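You operate a simulated robot arm through the tools that you are given. There is no shell and no other tool. Be economical: measure what you need, move in short steps, check, and stop when the job is done.

You are at the controls of a simulated robot arm. One attempt, no reset.

JOB
Top up the carriage pot with grit and stand it on the black pot mat.
Fine: one fill, mix switch at GRIT; bring the carriage back to LOAD; leave the other starter pots.

Only the result counts: the job must be done as asked and must still hold three seconds after the hand-in. Knocking over, shifting, dropping, spilling or breaking anything else fails it.

ROBOT AND FRAMES
A 7-joint arm with a two-finger parallel gripper, fixed in place. Base frame: the origin is at the foot of the arm, x ahead of it, y to its left, z up; the work surface is at about z = 0.753. Units: m, degrees, N and s.
With the tool pointing down near the work surface it reaches from about 0.2 to 0.68 m from the base axis. Its first joint turns from -66.0 to 66.0 degrees. Payload 2.4 kg.
The tool frame sits at the grasp point between the pads (the TCP): z along the fingers, y along the line on which they close. The tips reach 0.03 m beyond it. The gripper opens to 0.094 m. The fingers are 0.028 m wide and 0.01 m thick; the gripper's body (0.05 by 0.096 m) begins 0.055 m behind the TCP.
Orientation is told as [roll, pitch, yaw] about the base's x, y, z axes, in that order, counted from this pose: with the fingers straight down and closing along the base's y, the tool's x points along the base's -x, its y along +y and its z along -z.

CONTROLS
- The arm moves only by the tool send_rows. Its argument "rows" is a list of rows, each a list of 7 numbers: the shift along the tool's x, y, z in m, then the turn, a rotation vector about the tool's x, y, z in rad, then the closure, from 0 (fully open) to 1 (shut). In form: [[tx, ty, tz, wx, wy, wz, jaw], ...]. A call has 1 to 20 rows; each row shifts and turns the commanded pose from where the row before left it, along the tool's axes as they then stand. Each row takes 0.2 s and may step no farther than 0.05 m and 8.6 degrees from the row before; otherwise, or with a gripper value out of range, the whole call is refused. A pose out of reach is approached as far as the arm can. The call stops where the force on the tool passes 40 N (or 10 N more than at its start, if that is more) or the arm is blocked; 0.2 s more then pass. The fingers move at their own pace (about 0.153 m/s each) and stop on an object; they squeeze with about 22 N. The grip force told is the motor's: it shows also when the fingers shut on nothing. Time passes only in rows, and 0.2 s behind the last, so rows that do not move let the fingers close. The reply holds the time, the measured pose of the TCP, the force on the tool along the base axes, the opening and the grip force, in the units named above and with some noise, and new pictures: "pictures" is both (left out), scene, wrist or none.
- Cameras (640 x 400 px; columns grow to the right, rows downward): "scene" is fixed at [0.0352, 0.4697, 1.4491]; the picture's right is [-0.79, -0.61, 0.00], its down [-0.33, 0.43, -0.84] and it looks along [0.51, -0.67, -0.54] (base axes); focal length 364 px, centre (320, 200). "wrist" rides on the gripper at [-0.037, 0, -0.058] in the tool frame; the picture's right is [0.00, -1.00, 0.00], its down [0.97, 0.00, -0.24] and it looks along [0.24, 0.00, 0.97] (tool axes); focal length 218 px, centre (320, 200). There is no depth. A picture from a camera that has moved, and an enlarged one, comes with that camera's place and axes in the base frame and with its lens.
- zoom(camera, box): a new picture of the part [left, top, right, bottom] of that camera's present view, enlarged. It takes no simulated time.
- hand_in(): hands the job in; it is judged then, once.

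Work in short steps. Places have to be worked out from the pictures, the camera data and where the tool is seen: move nearer, look again, correct. Check each grasp and each placing, and mend what went wrong. You have 120 turns and 150 pictures in all, those below and enlarged ones among them. Open the gripper and draw the arm clear of the work before you hand the job in, unless the task says otherwise; then end with one line.

The tools are called after "Request:" as a command line: name --pt "numbers of a row" for each row, then --argument value for the rest, lists and objects as JSON in quotes. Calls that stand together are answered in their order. send_rows: Moves the arm, as the interface text tells. Its arguments: {"type":"object","properties":{"rows":{"type":"array"},"pictures":{"type":"string","enum":["both","scene","wrist","none"]}},"required":["rows"]} The other tools are called the same way: zoom (camera, box) takes an enlarged picture of a part of a camera's view; hand_in () hands the job in.

At the start:

```text
time: 0.0
tcp_pos: [0.2813, -0.151, 1.1398]
ee_rot: [0.0, 0.1, 0.0]
contact_force: [-0.4, 0.5, -0.5]
width: 0.0941
grip_force: 0.0
```

scene: 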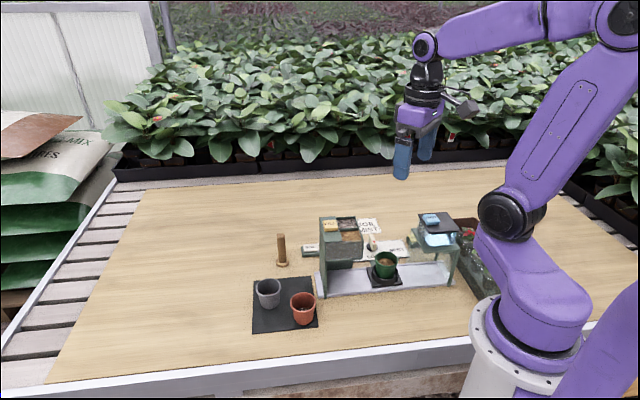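
wrist: 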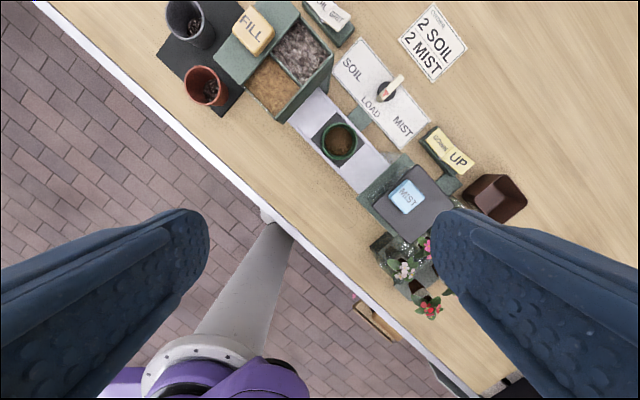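

The station shows a fill button, a mix switch, a carriage lever, and a mist button. I'll zoom in to read the details.

Request:
zoom --camera "wrist" --box '[150, 0, 350, 125]'

Request:
zoom --camera "wrist" --box '[320, 0, 540, 220]'

Request:
zoom --camera "scene" --box '[240, 190, 500, 350]'

```text
3.20 times, centred on (250, 62) of wrist
camera zoom: at [0.3187, -0.1525, 1.198], right [0.0, -1.0, 0.0], down [-0.97, 0.0, 0.24], along [-0.24, 0.0, -0.97], focal length 698 px, centre (544, 640)
```

zoom: 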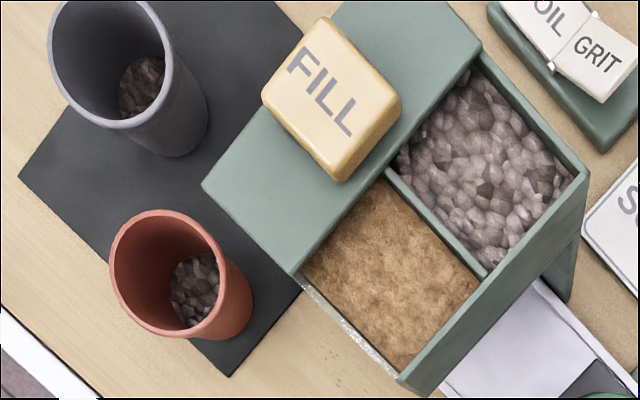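

```text
1.82 times, centred on (430, 110) of wrist
camera zoom: at [0.3187, -0.1525, 1.198], right [0.0, -1.0, 0.0], down [-0.97, 0.0, 0.24], along [-0.24, 0.0, -0.97], focal length 397 px, centre (120, 364)
```

zoom: 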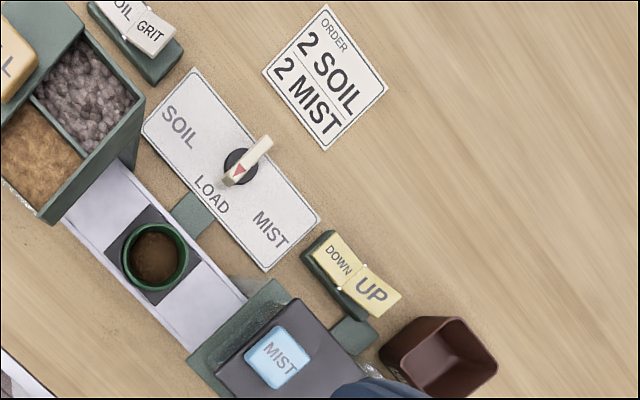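

```text
2.46 times, centred on (370, 270) of scene
camera zoom: at [0.0352, 0.4697, 1.4491], right [-0.79, -0.61, 0.0], down [-0.33, 0.43, -0.84], along [0.51, -0.67, -0.54], focal length 895 px, centre (197, 28)
```

zoom: 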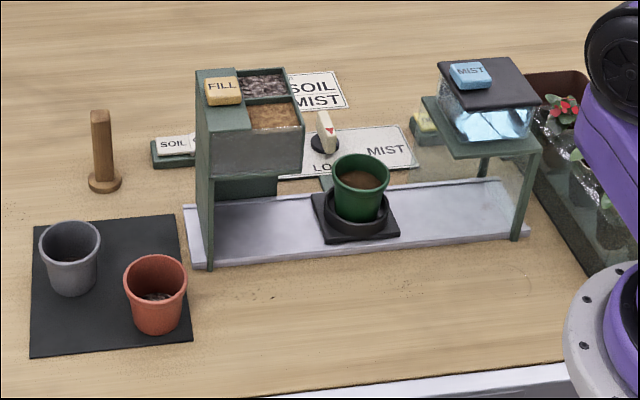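

The lever panel is around (0.41,-0.27). I'm moving the camera over the station for a closer view, staying high.

Request:
send_rows --pt "-0.034 -0.01 0.022 0 0 0 0" --pt "-0.034 -0.01 0.022 0 0 0 0" --pt "-0.034 -0.01 0.022 0 0 0 0" --pt "-0.034 -0.01 0.022 0 0 0 0" --pt "-0.034 -0.01 0.022 0 0 0 0" --pt "0 0 0 0 0 0 0"

```text
time: 1.4
tcp_pos: [0.4518, -0.2033, 1.0296]
ee_rot: [-0.1, -0.1, 0.0]
contact_force: [0.3, -0.6, 0.9]
width: 0.0942
grip_force: 0.1
camera wrist: at [0.4894, -0.2055, 1.0864], right [0.0, -1.0, 0.0], down [-0.97, 0.0, 0.24], along [-0.24, 0.0, -0.97], focal length 218 px, centre (320, 200)
```

scene: 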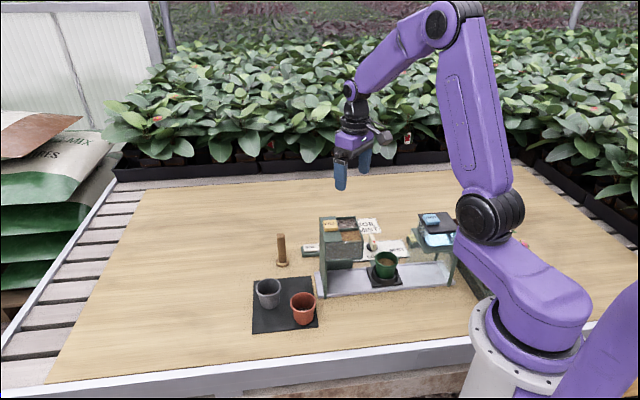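
wrist: 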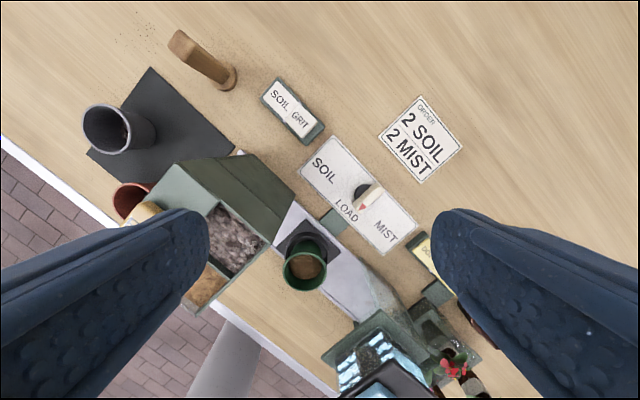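

Request:
zoom --camera "wrist" --box '[240, 70, 440, 270]'

Request:
zoom --camera "scene" --box '[290, 205, 420, 290]'

```text
2.00 times, centred on (340, 170) of wrist
camera zoom: at [0.4894, -0.2055, 1.0864], right [0.0, -1.0, 0.0], down [-0.97, 0.0, 0.24], along [-0.24, 0.0, -0.97], focal length 436 px, centre (280, 260)
```

zoom: 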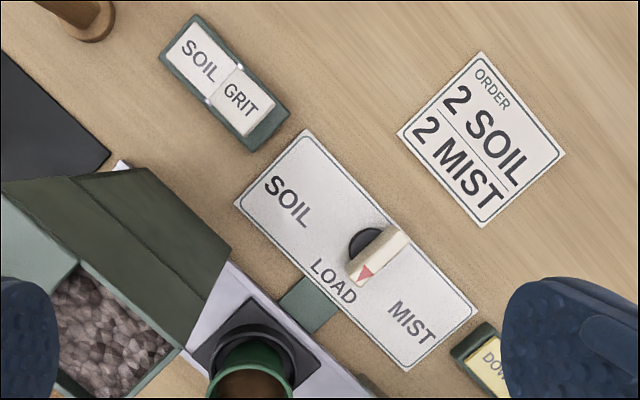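

```text
4.71 times, centred on (355, 248) of scene
camera zoom: at [0.0352, 0.4697, 1.4491], right [-0.79, -0.61, 0.0], down [-0.33, 0.43, -0.84], along [0.51, -0.67, -0.54], focal length 1712 px, centre (155, -24)
```

zoom: 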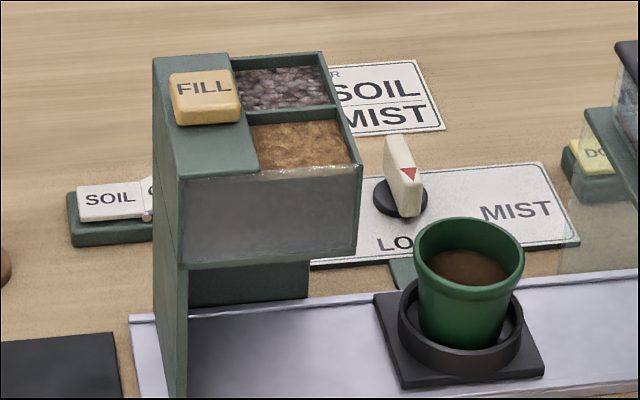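

The rocker's GRIT half looks to be near (0.52,-0.18). I'll go lower over it, closing the fingers, to see which side is down.

Request:
send_rows --pt "-0.0145 0.006 0.03 0 0 0 1" --pt "-0.0145 0.006 0.03 0 0 0 1" --pt "-0.0145 0.006 0.03 0 0 0 1" --pt "-0.0145 0.006 0.03 0 0 0 1" --pt "0 0 0 0 0 0 1"

```text
time: 2.6
tcp_pos: [0.507, -0.1756, 0.9097]
ee_rot: [0.0, -0.1, -0.1]
contact_force: [0.3, 0.7, 0.3]
width: 0.0
grip_force: 22.4
camera wrist: at [0.5451, -0.1783, 0.968], right [0.0, -1.0, 0.0], down [-0.97, 0.0, 0.24], along [-0.24, 0.0, -0.97], focal length 218 px, centre (320, 200)
```

scene: 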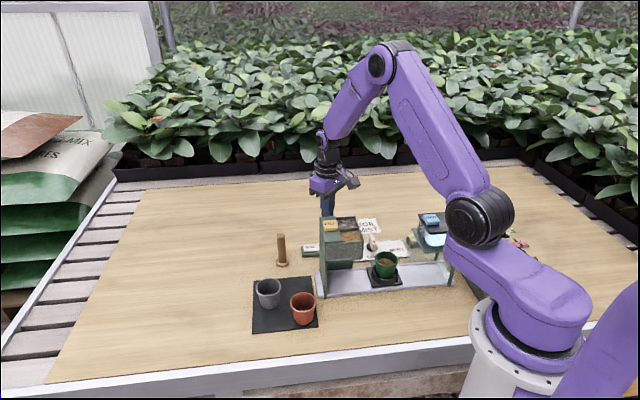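
wrist: 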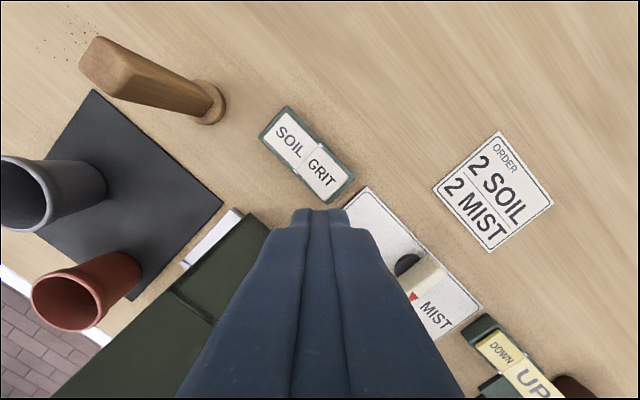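

Request:
zoom --camera "wrist" --box '[240, 90, 370, 215]'

Request:
zoom --camera "scene" --box '[290, 230, 350, 270]'

```text
3.20 times, centred on (305, 152) of wrist
camera zoom: at [0.5451, -0.1783, 0.968], right [0.0, -1.0, 0.0], down [-0.97, 0.0, 0.24], along [-0.24, 0.0, -0.97], focal length 698 px, centre (368, 352)
```

zoom: 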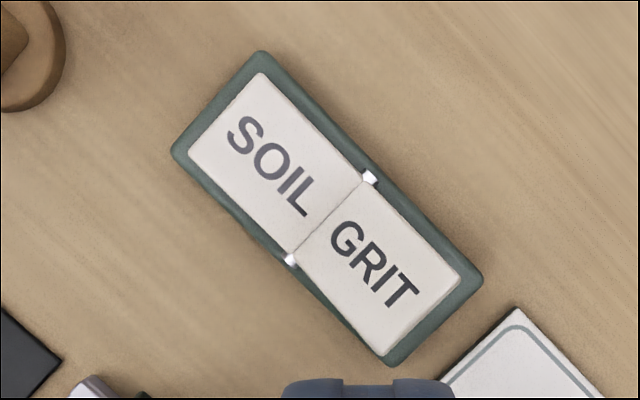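

```text
10.00 times, centred on (320, 250) of scene
camera zoom: at [0.0352, 0.4697, 1.4491], right [-0.79, -0.61, 0.0], down [-0.33, 0.43, -0.84], along [0.51, -0.67, -0.54], focal length 3637 px, centre (320, -300)
```

zoom: 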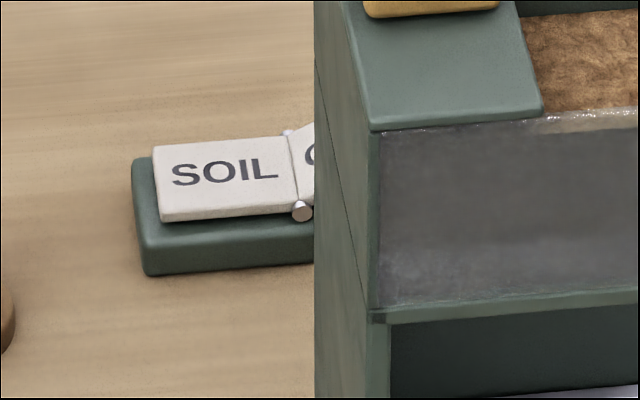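

The GRIT half sits raised, so SOIL is now selected. I'll press GRIT at about (0.518,-0.184), first coming down just above it.

Request:
send_rows --pt "-0.0055 -0.0043 0.03 0 0 0 1" --pt "-0.0055 -0.0043 0.03 0 0 0 1" --pt "0 0 0.02 0 0 0 1" --pt "0 0 0 0 0 0 1"

```text
time: 3.6
tcp_pos: [0.5203, -0.1853, 0.8287]
ee_rot: [0.0, 0.0, 0.0]
contact_force: [-0.4, -0.5, 0.8]
width: 0.0001
grip_force: 22.2
camera wrist: at [0.5585, -0.1864, 0.8875], right [0.0, -1.0, 0.0], down [-0.97, 0.0, 0.24], along [-0.24, 0.0, -0.97], focal length 218 px, centre (320, 200)
```

scene: 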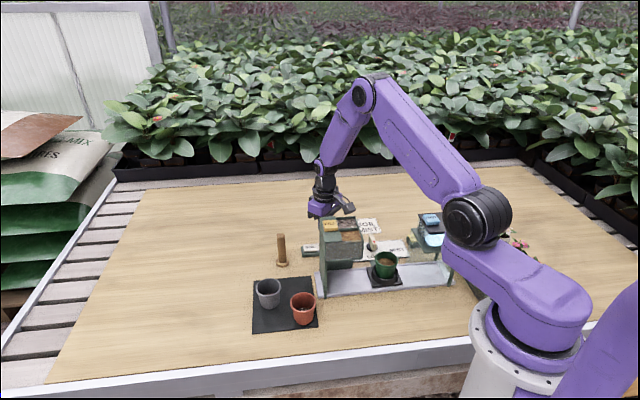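
wrist: 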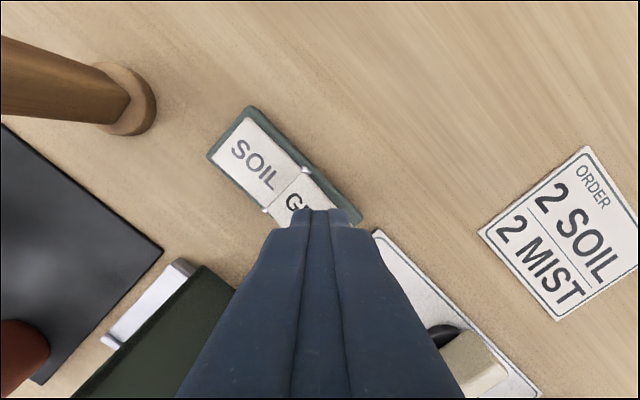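

The tips are over GRIT at z≈0.80. I'll press slowly and let go.

Request:
send_rows --pt "0 0 0.005 0 0 0 1" --pt "0 0 0.005 0 0 0 1" --pt "0 0 0.005 0 0 0 1" --pt "0 0 0.004 0 0 0 1" --pt "0 0 0.003 0 0 0 1" --pictures "wrist"

```text
time: 4.6
tcp_pos: [0.5227, -0.1878, 0.8166]
ee_rot: [-0.2, -0.4, 0.0]
contact_force: [0.9, -0.4, 1.5]
width: 0.0
grip_force: 22.5
stopped in row 4: the force on the tool passed its limit (the readings are from after the stop); the commanded pose is now the measured one
camera wrist: at [0.5609, -0.1891, 0.8749], right [0.0, -1.0, 0.0], down [-0.97, 0.0, 0.23], along [-0.23, 0.0, -0.97], focal length 218 px, centre (320, 200)
```

wrist: 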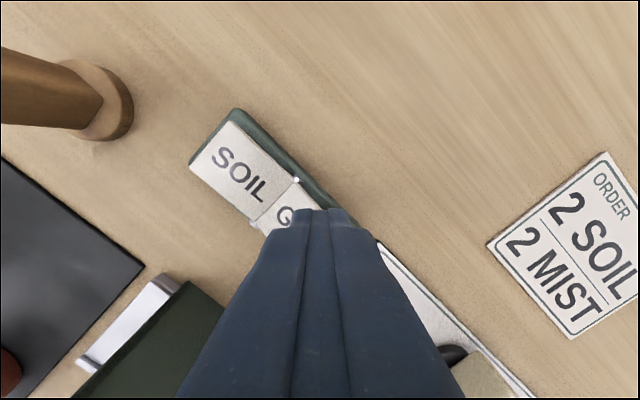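

SOIL now looks raised. I'll back up to verify.

Request:
send_rows --pt "0 0 -0.03 0 0 0 1" --pt "0 0 -0.04 0 0 0 1" --pt "0.01 0 -0.03 0 0 0 0.3" --pt "0 0 0 0 0 0 0.3" --pictures "wrist"

Request:
zoom --camera "scene" --box '[290, 230, 350, 270]'

Request:
zoom --camera "wrist" --box '[240, 100, 400, 200]'

```text
time: 5.6
tcp_pos: [0.5143, -0.1872, 0.9154]
ee_rot: [-0.3, -0.4, 0.1]
contact_force: [0.7, 0.1, 0.3]
width: 0.0657
grip_force: 0.0
camera wrist: at [0.551, -0.1875, 0.9748], right [0.0, -1.0, 0.0], down [-0.97, 0.0, 0.23], along [-0.23, 0.0, -0.97], focal length 218 px, centre (320, 200)
```

wrist: 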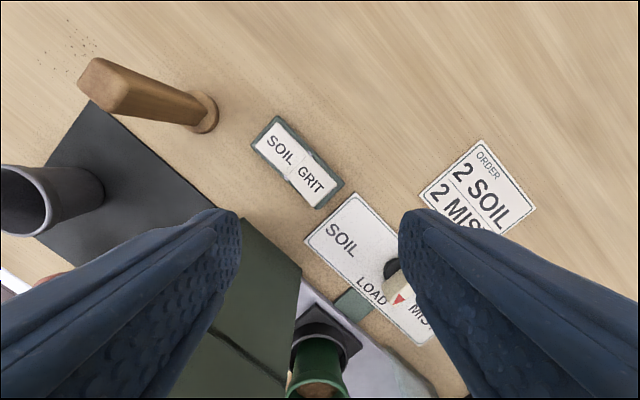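

```text
10.00 times, centred on (320, 250) of scene
camera zoom: at [0.0352, 0.4697, 1.4491], right [-0.79, -0.61, 0.0], down [-0.33, 0.43, -0.84], along [0.51, -0.67, -0.54], focal length 3637 px, centre (320, -300)
```

zoom: 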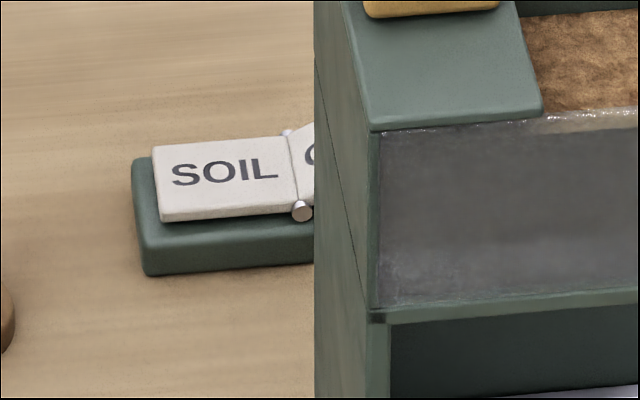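

```text
4.00 times, centred on (320, 150) of wrist
camera zoom: at [0.551, -0.1875, 0.9748], right [0.0, -1.0, 0.0], down [-0.97, 0.0, 0.23], along [-0.23, 0.0, -0.97], focal length 873 px, centre (320, 400)
```

zoom: 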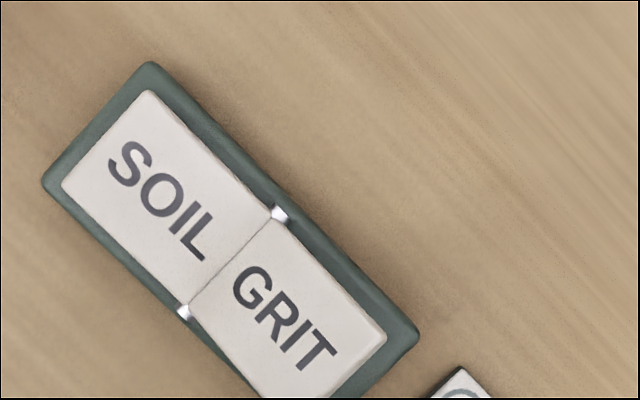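

The rocker sprang back: the scene view still shows SOIL low. The press needs to land nearer the GRIT end with the narrow side of the fingers, so I'll turn the tool about 45° (also useful for the knob) and look again.

Request:
send_rows --pt "0 0 0 0 0 0.131 1" --pt "0 0 0 0 0 0.131 1" --pt "0 0 0 0 0 0.131 1" --pt "0 0 0 0 0 0.131 1" --pt "0 0 0 0 0 0.131 1" --pt "0 0 0 0 0 0.131 1" --pt "0 0 0 0 0 0 1" --pictures "wrist"

```text
time: 7.2
tcp_pos: [0.5131, -0.1871, 0.9161]
ee_rot: [0.2, -0.4, -45.1]
contact_force: [0.2, 0.2, -0.2]
width: 0.0
grip_force: 22.0
camera wrist: at [0.5397, -0.2144, 0.9747], right [-0.71, -0.71, 0.0], down [-0.69, 0.69, 0.23], along [-0.16, 0.17, -0.97], focal length 218 px, centre (320, 200)
```

wrist: 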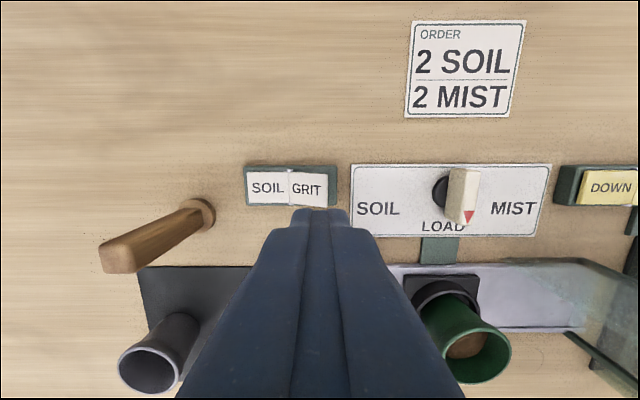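

Tool and station are now aligned, and the tip is nearly over the GRIT end. I'll descend and press with small steps.

Request:
send_rows --pt "-0.003 0 0.03 0 0 0 1" --pt "0 0 0.03 0 0 0 1" --pt "0 0 0.03 0 0 0 1" --pt "0 0 0.004 0 0 0 1" --pt "0 0 0.003 0 0 0 1" --pt "0 0 0.003 0 0 0 1" --pt "0 0 0.002 0 0 0 1" --pt "0 0 0.002 0 0 0 1" --pt "0 0 0.002 0 0 0 1" --pt "0 0 0.002 0 0 0 1" --pt "0 0 0.002 0 0 0 1" --pt "0 0 0.002 0 0 0 1" --pt "0 0 0.002 0 0 0 1" --pt "0 0 0.002 0 0 0 1" --pictures "wrist"

Request:
zoom --camera "scene" --box '[290, 230, 350, 270]'

```text
time: 8.0
tcp_pos: [0.5165, -0.1889, 0.84]
ee_rot: [0.1, -0.1, -44.9]
contact_force: [-8.7, 3.0, 16.7]
width: 0.0001
grip_force: 22.3
stopped in row 3: the force on the tool passed its limit (the readings are from after the stop); the commanded pose is now the measured one
camera wrist: at [0.5429, -0.2166, 0.8979], right [-0.71, -0.71, 0.0], down [-0.69, 0.69, 0.24], along [-0.17, 0.17, -0.97], focal length 218 px, centre (320, 200)
```

wrist: 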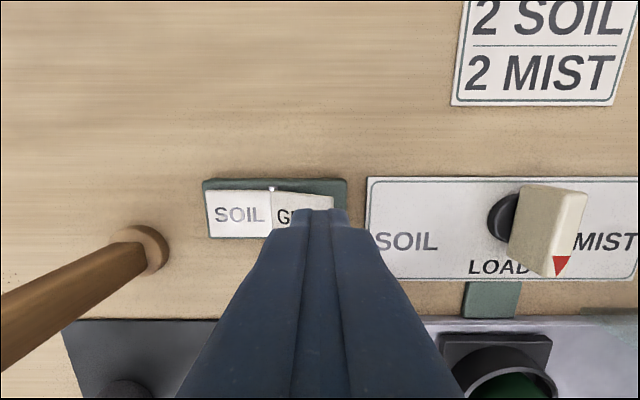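

```text
10.00 times, centred on (320, 250) of scene
camera zoom: at [0.0347, 0.4698, 1.4491], right [-0.79, -0.61, 0.0], down [-0.33, 0.43, -0.84], along [0.51, -0.67, -0.54], focal length 3637 px, centre (320, -300)
```

zoom: 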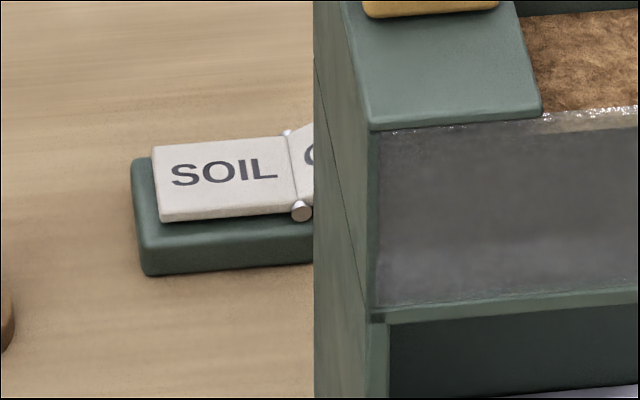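

The stop at tip z≈0.81 seems to be the fast touch on the raised GRIT end. I'll continue pressing in small steps from here.

Request:
send_rows --pt "0 0 0.002 0 0 0 1" --pt "0 0 0.002 0 0 0 1" --pt "0 0 0.002 0 0 0 1" --pt "0 0 0.002 0 0 0 1" --pt "0 0 0.002 0 0 0 1" --pt "0 0 0.002 0 0 0 1" --pt "0 0 0.002 0 0 0 1" --pt "0 0 0.002 0 0 0 1" --pt "0 0 0.002 0 0 0 1" --pt "0 0 0.002 0 0 0 1" --pictures "wrist"

Request:
zoom --camera "scene" --box '[290, 230, 350, 270]'

```text
time: 8.4
tcp_pos: [0.5159, -0.1895, 0.84]
ee_rot: [0.0, 0.1, -45.1]
contact_force: [-4.7, 1.2, 9.4]
width: 0.0
grip_force: 22.8
stopped in row 2: the force on the tool passed its limit (the readings are from after the stop); the commanded pose is now the measured one
camera wrist: at [0.5431, -0.2166, 0.8978], right [-0.71, -0.71, 0.0], down [-0.69, 0.69, 0.24], along [-0.17, 0.17, -0.97], focal length 218 px, centre (320, 200)
```

wrist: 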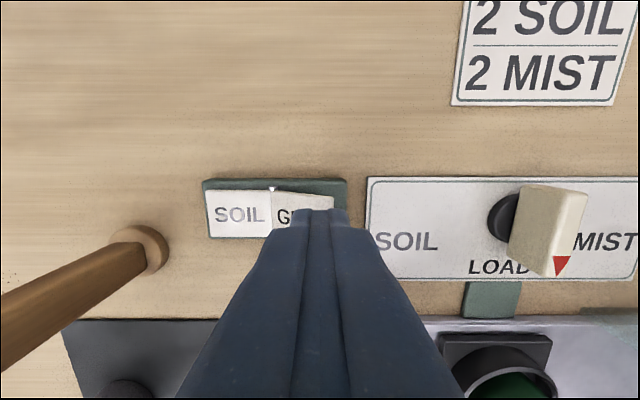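

```text
10.00 times, centred on (320, 250) of scene
camera zoom: at [0.0349, 0.4698, 1.4491], right [-0.79, -0.61, 0.0], down [-0.33, 0.43, -0.84], along [0.51, -0.67, -0.54], focal length 3637 px, centre (320, -300)
```

zoom: 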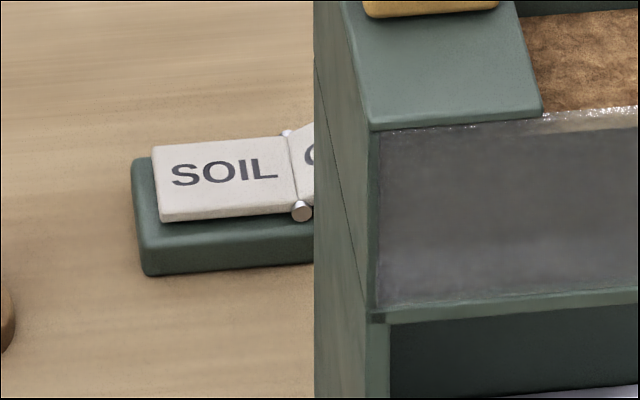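

Contact is rigid at this height; I'll check in the scene view whether the gripper body touches the hopper.

Request:
zoom --camera "scene" --box '[280, 150, 420, 290]'

Request:
zoom --camera "wrist" --box '[190, 160, 350, 260]'

```text
2.86 times, centred on (350, 220) of scene
camera zoom: at [0.0349, 0.4698, 1.4491], right [-0.79, -0.61, 0.0], down [-0.33, 0.43, -0.84], along [0.51, -0.67, -0.54], focal length 1039 px, centre (234, 143)
```

zoom: 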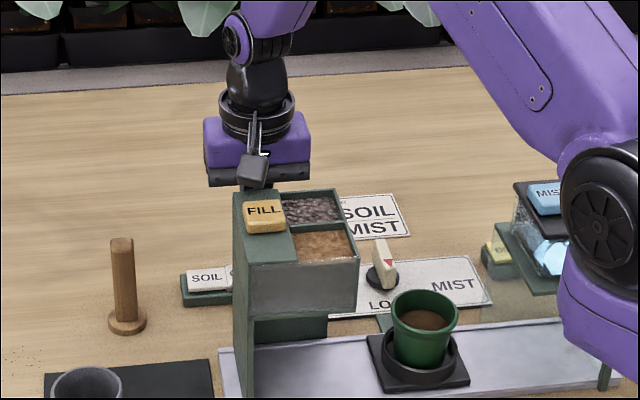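

```text
4.00 times, centred on (270, 210) of wrist
camera zoom: at [0.5431, -0.2166, 0.8978], right [-0.71, -0.71, 0.0], down [-0.69, 0.69, 0.24], along [-0.17, 0.17, -0.97], focal length 873 px, centre (520, 160)
```

zoom: 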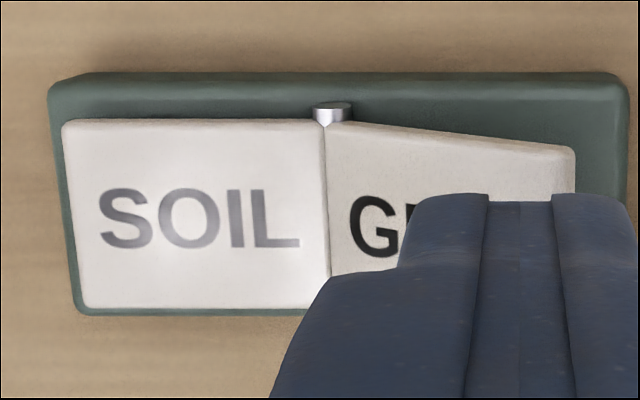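

A black box sticks out of the gripper on its tool +x side, and at this yaw it reaches over the hopper and probably touches it. I'm going straight up, then checking.

Request:
send_rows --pt "0 0 -0.02 0 0 0 1" --pt "0 0 -0.04 0 0 0 1" --pt "0 0 -0.04 0 0 0 1" --pt "0 0 0 0 0 0 1" --pictures "none"

Request:
zoom --camera "scene" --box '[290, 130, 410, 250]'

```text
time: 9.4
tcp_pos: [0.5152, -0.1899, 0.9403]
ee_rot: [0.1, -0.1, -45.0]
contact_force: [-0.3, 0.5, 0.3]
width: 0.0002
grip_force: 22.5
```

```text
3.33 times, centred on (350, 190) of scene
camera zoom: at [0.0352, 0.4697, 1.4491], right [-0.79, -0.61, 0.0], down [-0.33, 0.43, -0.84], along [0.51, -0.67, -0.54], focal length 1212 px, centre (220, 233)
```

zoom: 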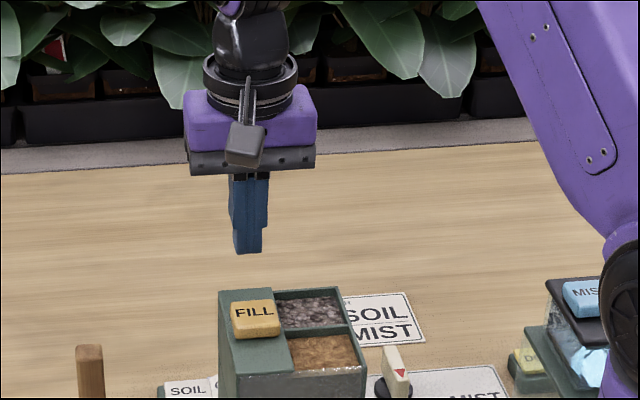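

The box sits about 0.08 m off the axis and 0.10 m up, so it hit the hopper at this yaw. At yaw 0 it clears, and that press rocked the switch but too near the pivot. I'll turn back to yaw 0 and press nearer the GRIT end at (0.511,-0.193).

Request:
send_rows --pt "0 0 0 0 0 -0.131 1" --pt "0 0 0 0 0 -0.131 1" --pt "0 0 0 0 0 -0.131 1" --pt "0 0 0 0 0 -0.131 1" --pt "0 0 0 0 0 -0.131 1" --pt "0 0 0 0 0 -0.131 1" --pt "0.004 -0.003 0.03 0 0 0 1" --pt "0 0 0.03 0 0 0 1" --pt "0 0 0.03 0 0 0 1" --pt "0 0 0 0 0 0 1"

```text
time: 11.6
tcp_pos: [0.5172, -0.1939, 0.8485]
ee_rot: [0.1, -0.1, 0.0]
contact_force: [0.2, 0.5, -0.2]
width: 0.0
grip_force: 21.9
camera wrist: at [0.5545, -0.1947, 0.9062], right [0.0, -1.0, 0.0], down [-0.97, 0.0, 0.24], along [-0.24, 0.0, -0.97], focal length 218 px, centre (320, 200)
```

scene: 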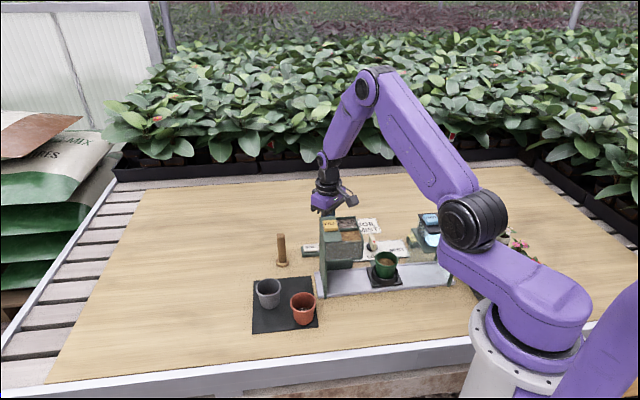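
wrist: 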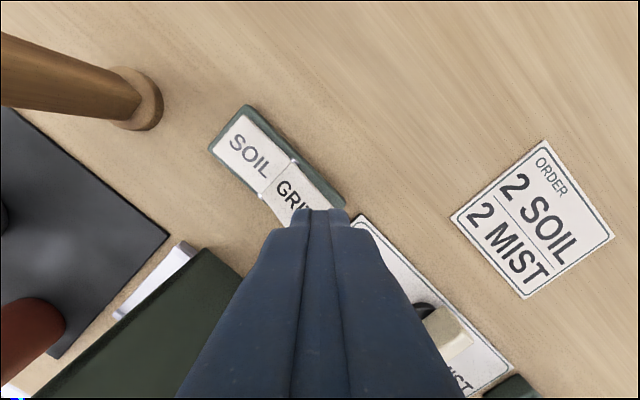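

Position is (0.517,-0.194). I'll shift 5 mm toward the end and press with fine steps.

Request:
send_rows --pt "0.005 0 0.006 0 0 0 1" --pt "0 0 0.006 0 0 0 1" --pt "0 0 0.005 0 0 0 1" --pt "0 0 0.003 0 0 0 1" --pt "0 0 0.003 0 0 0 1" --pt "0 0 0.003 0 0 0 1" --pt "0 0 0.003 0 0 0 1" --pt "0 0 0.003 0 0 0 1" --pt "0 0 0.003 0 0 0 1" --pt "0 0 0.003 0 0 0 1" --pt "0 0 0.003 0 0 0 1" --pt "0 0 0.003 0 0 0 1" --pictures "wrist"

Request:
zoom --camera "scene" --box '[290, 230, 350, 270]'

```text
time: 13.3
tcp_pos: [0.5117, -0.1944, 0.8213]
ee_rot: [-0.1, -0.4, 0.1]
contact_force: [0.8, 0.1, 0.3]
width: 0.0
grip_force: 22.0
stopped in row 8: the force on the tool passed its limit (the readings are from after the stop); the commanded pose is now the measured one
camera wrist: at [0.5482, -0.1955, 0.8808], right [0.0, -1.0, 0.0], down [-0.97, 0.0, 0.23], along [-0.23, 0.0, -0.97], focal length 218 px, centre (320, 200)
```

wrist: 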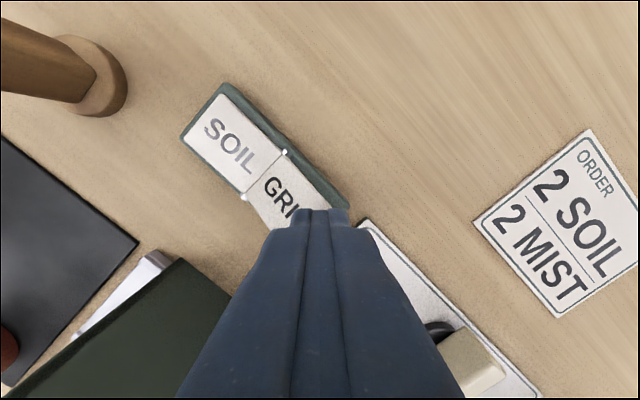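

```text
10.00 times, centred on (320, 250) of scene
camera zoom: at [0.0352, 0.4697, 1.4491], right [-0.79, -0.61, 0.0], down [-0.33, 0.43, -0.84], along [0.51, -0.67, -0.54], focal length 3637 px, centre (320, -300)
```

zoom: 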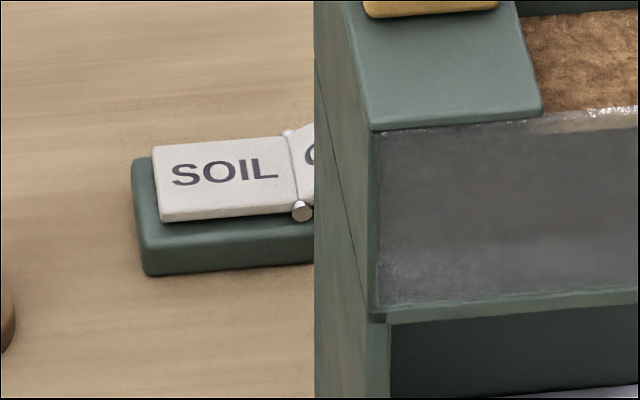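

The same rigid stop at tip z≈0.791 with the rocker unmoved. I'll inspect close up what is touching.

Request:
zoom --camera "scene" --box '[300, 170, 380, 250]'

Request:
zoom --camera "wrist" --box '[170, 70, 370, 230]'

```text
5.00 times, centred on (340, 210) of scene
camera zoom: at [0.0352, 0.4697, 1.4491], right [-0.79, -0.61, 0.0], down [-0.33, 0.43, -0.84], along [0.51, -0.67, -0.54], focal length 1819 px, centre (220, 150)
```

zoom: 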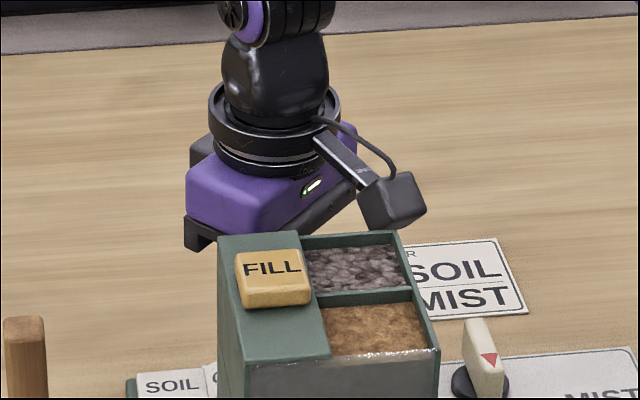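

```text
2.50 times, centred on (270, 150) of wrist
camera zoom: at [0.5482, -0.1955, 0.8808], right [0.0, -1.0, 0.0], down [-0.97, 0.0, 0.23], along [-0.23, 0.0, -0.97], focal length 546 px, centre (445, 325)
```

zoom: 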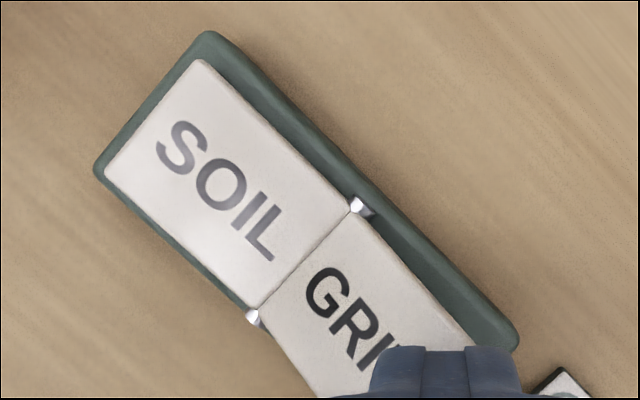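

GRIT's end top is about 0.79, so the tip is just touching it. I'll press on in 1 mm steps and read the force to learn the stiffness.

Request:
send_rows --pt "0 0 0.001 0 0 0 1" --pt "0 0 0.001 0 0 0 1" --pictures "none"

```text
time: 13.9
tcp_pos: [0.5114, -0.1949, 0.8221]
ee_rot: [-0.1, -0.6, 0.1]
contact_force: [8.0, -7.3, 22.0]
width: 0.0002
grip_force: 22.1
```

The sideways force shows the box is touching the hopper's back-right corner, not the rocker. I'll rise and turn to yaw +45 so the box points away along the panel, then press there.

Request:
send_rows --pt "0 0 -0.03 0 0 0 1" --pt "0 0 -0.04 0 0.007 0 1" --pt "-0.005 0.004 0 0 0 -0.131 1" --pt "0 0 0 0 0 -0.131 1" --pt "0 0 0 0 0 -0.131 1" --pt "0 0 0 0 0 -0.131 1" --pt "0 0 0 0 0 -0.131 1" --pt "0 0 0 0 0 -0.131 1" --pt "0 0 0 0 0 0 1"

```text
time: 15.9
tcp_pos: [0.5152, -0.1904, 0.8904]
ee_rot: [-0.1, 0.0, 45.3]
contact_force: [0.3, 0.7, 0.3]
width: 0.0
grip_force: 21.6
camera wrist: at [0.5413, -0.1653, 0.9485], right [0.71, -0.7, 0.0], down [-0.68, -0.69, 0.24], along [-0.17, -0.17, -0.97], focal length 218 px, centre (320, 200)
```

scene: 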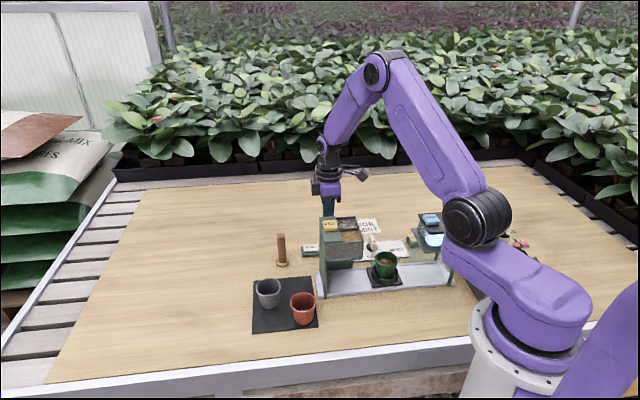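
wrist: 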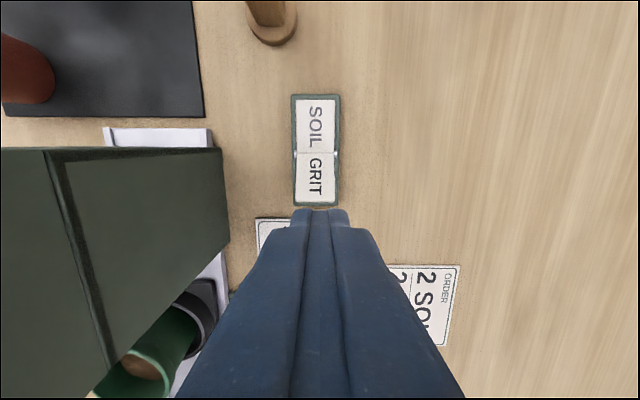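

Well aligned: the tip is 32 mm from the pivot on GRIT's centreline, and the box is clear of the hopper. Pressing now.

Request:
send_rows --pt "0 0 0.03 0 0 0 1" --pt "0 0 0.025 0 0 0 1" --pt "0 0 0.007 0 0 0 1" --pt "0 0 0.003 0 0 0 1" --pt "0 0 0.003 0 0 0 1" --pt "0 0 0.003 0 0 0 1" --pt "0 0 0.003 0 0 0 1" --pt "0 0 0.003 0 0 0 1" --pt "0 0 0.003 0 0 0 1" --pt "0 0 0.003 0 0 0 1" --pt "0 0 0.003 0 0 0 1" --pt "0 0 0.003 0 0 0 1" --pictures "wrist"

Request:
zoom --camera "scene" --box '[290, 230, 350, 270]'

```text
time: 18.5
tcp_pos: [0.516, -0.1905, 0.8012]
ee_rot: [0.0, 0.2, 45.1]
contact_force: [0.3, -0.2, 0.2]
width: 0.0001
grip_force: 21.5
camera wrist: at [0.5428, -0.1649, 0.8594], right [0.71, -0.71, 0.0], down [-0.68, -0.69, 0.24], along [-0.17, -0.17, -0.97], focal length 218 px, centre (320, 200)
```

wrist: 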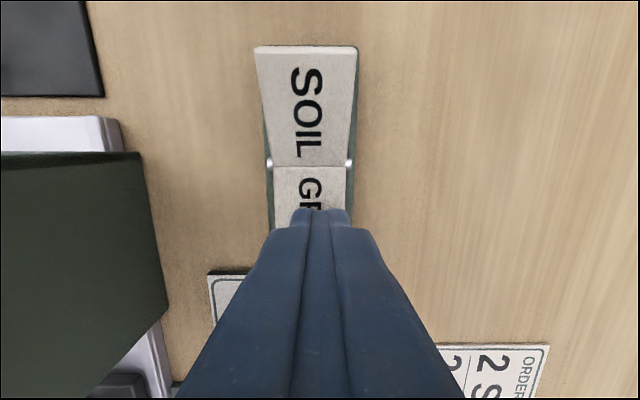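

```text
10.00 times, centred on (320, 250) of scene
camera zoom: at [0.0352, 0.4697, 1.4491], right [-0.79, -0.61, 0.0], down [-0.33, 0.43, -0.84], along [0.51, -0.67, -0.54], focal length 3637 px, centre (320, -300)
```

zoom: 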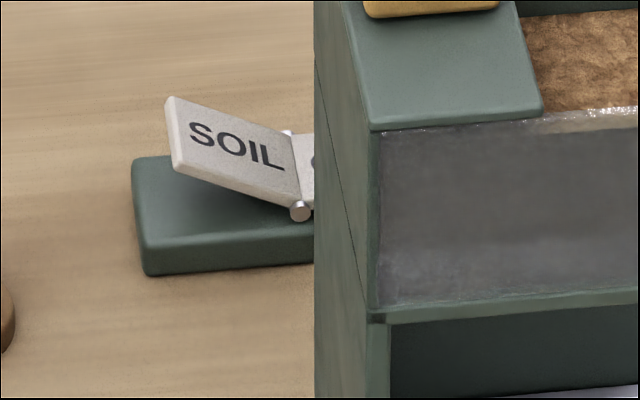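

The rocker has flipped: SOIL is up, so the mix is at GRIT. Next I'll rise, move over the lever knob, and turn the wrist toward yaw 135, where the box faces away from the hopper.

Request:
send_rows --pt "0 0 -0.04 0 0 0 1" --pt "0 0 -0.045 0 0 0 1" --pt "0 0 -0.045 0 0 0 0.4" --pt "0.031 0.003 0 0 0 -0.131 0.4" --pt "0.031 0.003 0 0 0 -0.131 0.4" --pt "0.031 0.003 0 0 0 -0.131 0.4" --pt "0.02 0.003 0 0 0 -0.131 0.4" --pt "0 0 0 0 0 -0.131 0.4" --pt "0 0 0 0 0 -0.131 0.4" --pt "0 0 0 0 0 -0.131 0.4" --pt "0 0 0 0 0 -0.131 0.4" --pt "0 0 0 0 0 -0.131 0.4" --pt "0 0 0 0 0 -0.131 0.4" --pt "0 0 0 0 0 -0.131 0.4" --pt "0 0 0 0 0 -0.131 0.4" --pt "0 0 0 0 0 0 0.4"

Request:
zoom --camera "scene" --box '[280, 150, 440, 290]'

```text
time: 21.9
tcp_pos: [0.4413, -0.2745, 0.9327]
ee_rot: [0.1, 0.0, 135.4]
contact_force: [0.1, 0.3, -0.1]
width: 0.0563
grip_force: 0.2
camera wrist: at [0.4161, -0.2505, 0.9905], right [0.7, 0.71, 0.0], down [0.69, -0.68, 0.24], along [0.17, -0.17, -0.97], focal length 218 px, centre (320, 200)
```

scene: 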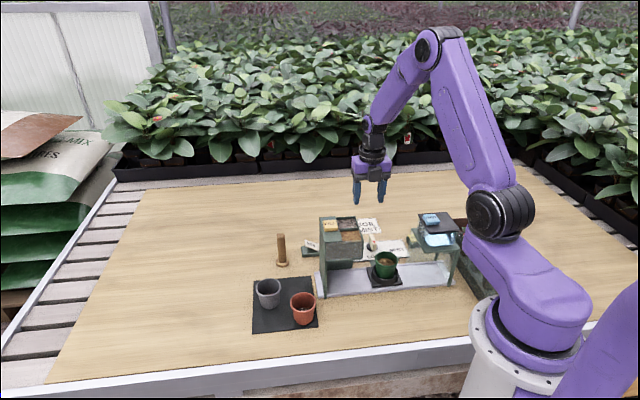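
wrist: 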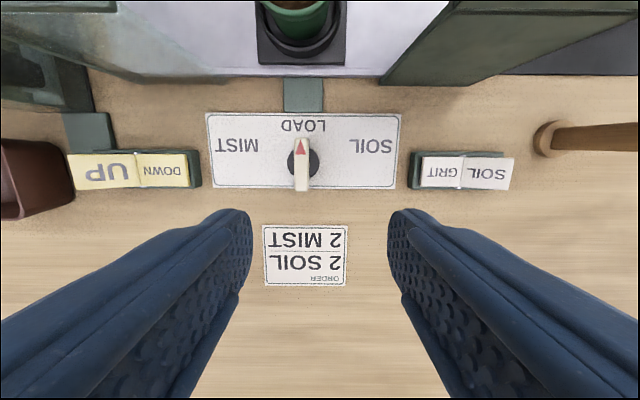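

```text
2.86 times, centred on (360, 220) of scene
camera zoom: at [0.0352, 0.4697, 1.4491], right [-0.79, -0.61, 0.0], down [-0.33, 0.43, -0.84], along [0.51, -0.67, -0.54], focal length 1039 px, centre (206, 143)
```

zoom: 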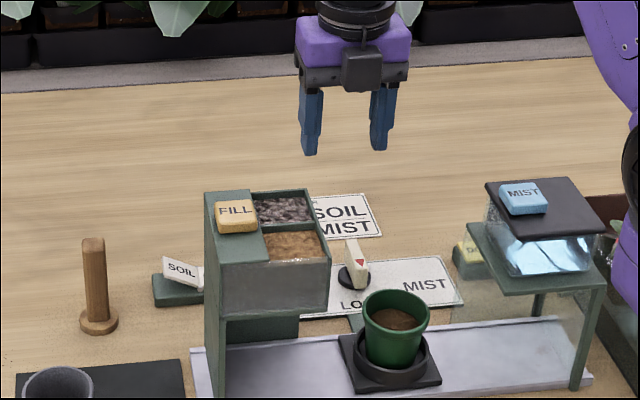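

The knob bar is centred at about (0.415,-0.274), aligned with the fingers' gap. I'll centre over it and descend partway to check.

Request:
send_rows --pt "-0.0095 0.009 0.015 0 0 0 0.4" --pt "-0.0095 0.009 0.015 0 0 0 0.4" --pt "0 0 0.03 0 0 0 0.4" --pt "0 0 0.02 0 0 0 0.4" --pt "0 0 0 0 0 0 0.4" --pictures "wrist"

```text
time: 23.1
tcp_pos: [0.4154, -0.2754, 0.8521]
ee_rot: [0.2, 0.1, 135.2]
contact_force: [-0.3, 0.1, 0.6]
width: 0.0562
grip_force: 0.0
camera wrist: at [0.389, -0.2513, 0.9102], right [0.7, 0.71, 0.0], down [0.69, -0.68, 0.24], along [0.17, -0.17, -0.97], focal length 218 px, centre (320, 200)
```

wrist: 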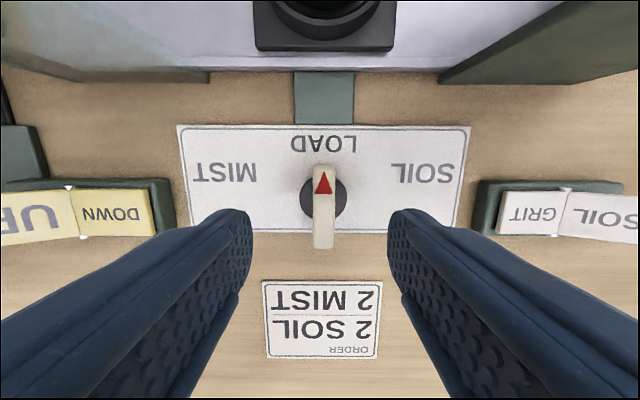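

Well centred. Descending to TCP z≈0.805 and closing on the bar.

Request:
send_rows --pt "0 0 0.02 0 0 0 0.4" --pt "0 0 0.015 0 0 0 0.4" --pt "0 0 0.008 0 0 0 0.4" --pt "0 0 0.004 0 0 0 0.4" --pt "0 0 0 0 0 0 1" --pt "0 0 0 0 0 0 1" --pictures "wrist"

```text
time: 24.5
tcp_pos: [0.4166, -0.2753, 0.8051]
ee_rot: [0.2, 0.2, 135.3]
contact_force: [3.3, 2.9, -0.9]
width: 0.013
grip_force: 45.1
camera wrist: at [0.3903, -0.2496, 0.8629], right [0.7, 0.71, 0.0], down [0.69, -0.68, 0.24], along [0.17, -0.17, -0.97], focal length 218 px, centre (320, 200)
```

wrist: 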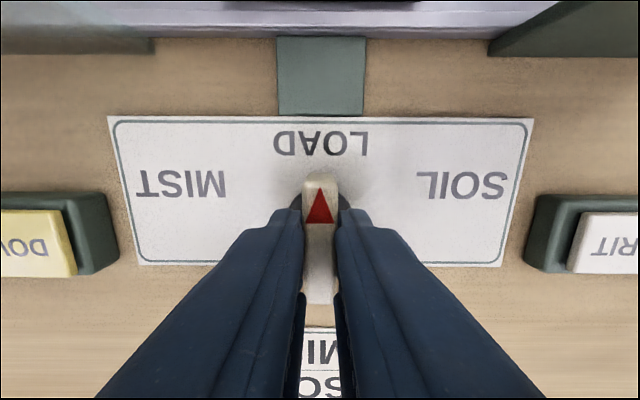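

The bar is gripped. I'll turn it toward SOIL in steps of 7.5° and watch the carriage.

Request:
send_rows --pt "0 0 0 0 0 0.1 1" --pt "0 0 0 0 0 0.1 1" --pt "0 0 0 0 0 0.1 1" --pt "0 0 0 0 0 0.1 1" --pt "0 0 0 0 0 0.1 1" --pt "0 0 0 0 0 0.1 1" --pt "0 0 0 0 0 0.1 1" --pt "0 0 0 0 0 0 1"

Request:
zoom --camera "scene" --box '[280, 190, 460, 310]'

```text
time: 26.3
tcp_pos: [0.4154, -0.2753, 0.8055]
ee_rot: [-0.1, 0.1, 95.1]
contact_force: [3.6, 6.3, -4.8]
width: 0.0129
grip_force: 45.2
camera wrist: at [0.4132, -0.2389, 0.8629], right [1.0, 0.09, 0.0], down [0.09, -0.97, 0.24], along [0.02, -0.24, -0.97], focal length 218 px, centre (320, 200)
```

scene: 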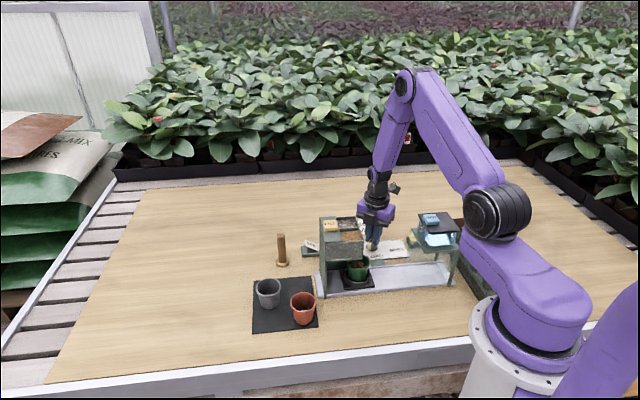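
wrist: 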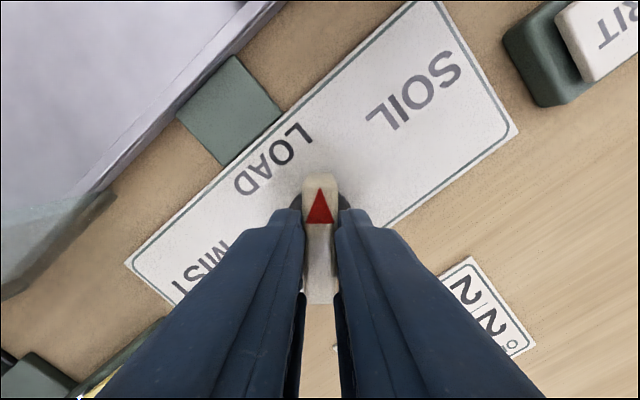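

```text
3.33 times, centred on (370, 250) of scene
camera zoom: at [0.0353, 0.4698, 1.4491], right [-0.79, -0.61, 0.0], down [-0.33, 0.43, -0.84], along [0.51, -0.67, -0.54], focal length 1212 px, centre (153, 33)
```

zoom: 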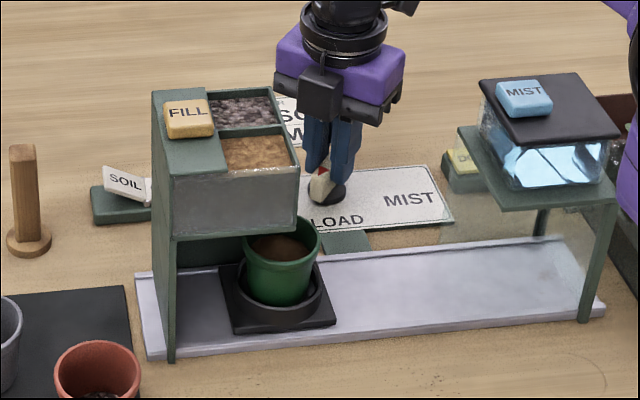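

The carriage follows the lever proportionally; it's part-way under the hopper. I'll turn another 20° and check.

Request:
send_rows --pt "0 0 0 0 0 0.0875 1" --pt "0 0 0 0 0 0.0875 1" --pt "0 0 0 0 0 0.0875 1" --pt "0 0 0 0 0 0.0875 1" --pt "0 0 0 0 0 0 1" --pictures "wrist"

Request:
zoom --camera "scene" --box '[280, 190, 460, 310]'

```text
time: 27.5
tcp_pos: [0.4166, -0.2763, 0.804]
ee_rot: [-0.1, 0.1, 74.9]
contact_force: [8.5, 1.7, -9.0]
width: 0.013
grip_force: 45.5
camera wrist: at [0.4258, -0.24, 0.8629], right [0.97, -0.26, 0.0], down [-0.25, -0.94, 0.24], along [-0.06, -0.23, -0.97], focal length 218 px, centre (320, 200)
```

wrist: 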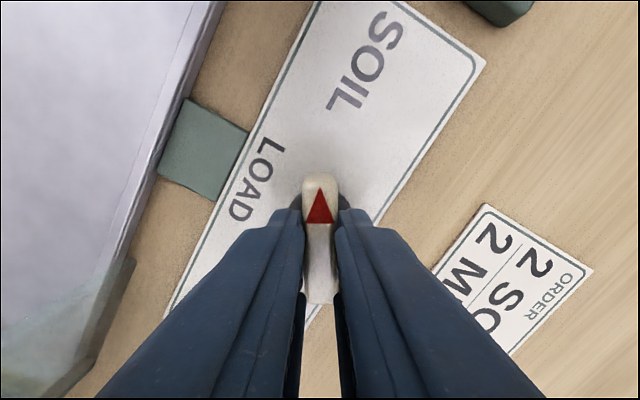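

```text
3.33 times, centred on (370, 250) of scene
camera zoom: at [0.0355, 0.4696, 1.4491], right [-0.79, -0.61, 0.0], down [-0.33, 0.43, -0.84], along [0.51, -0.67, -0.54], focal length 1212 px, centre (153, 33)
```

zoom: 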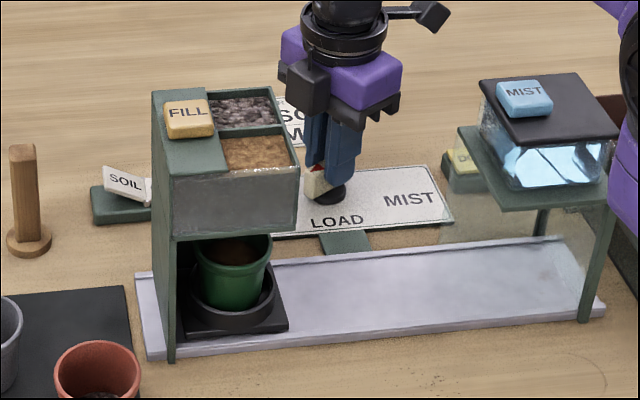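

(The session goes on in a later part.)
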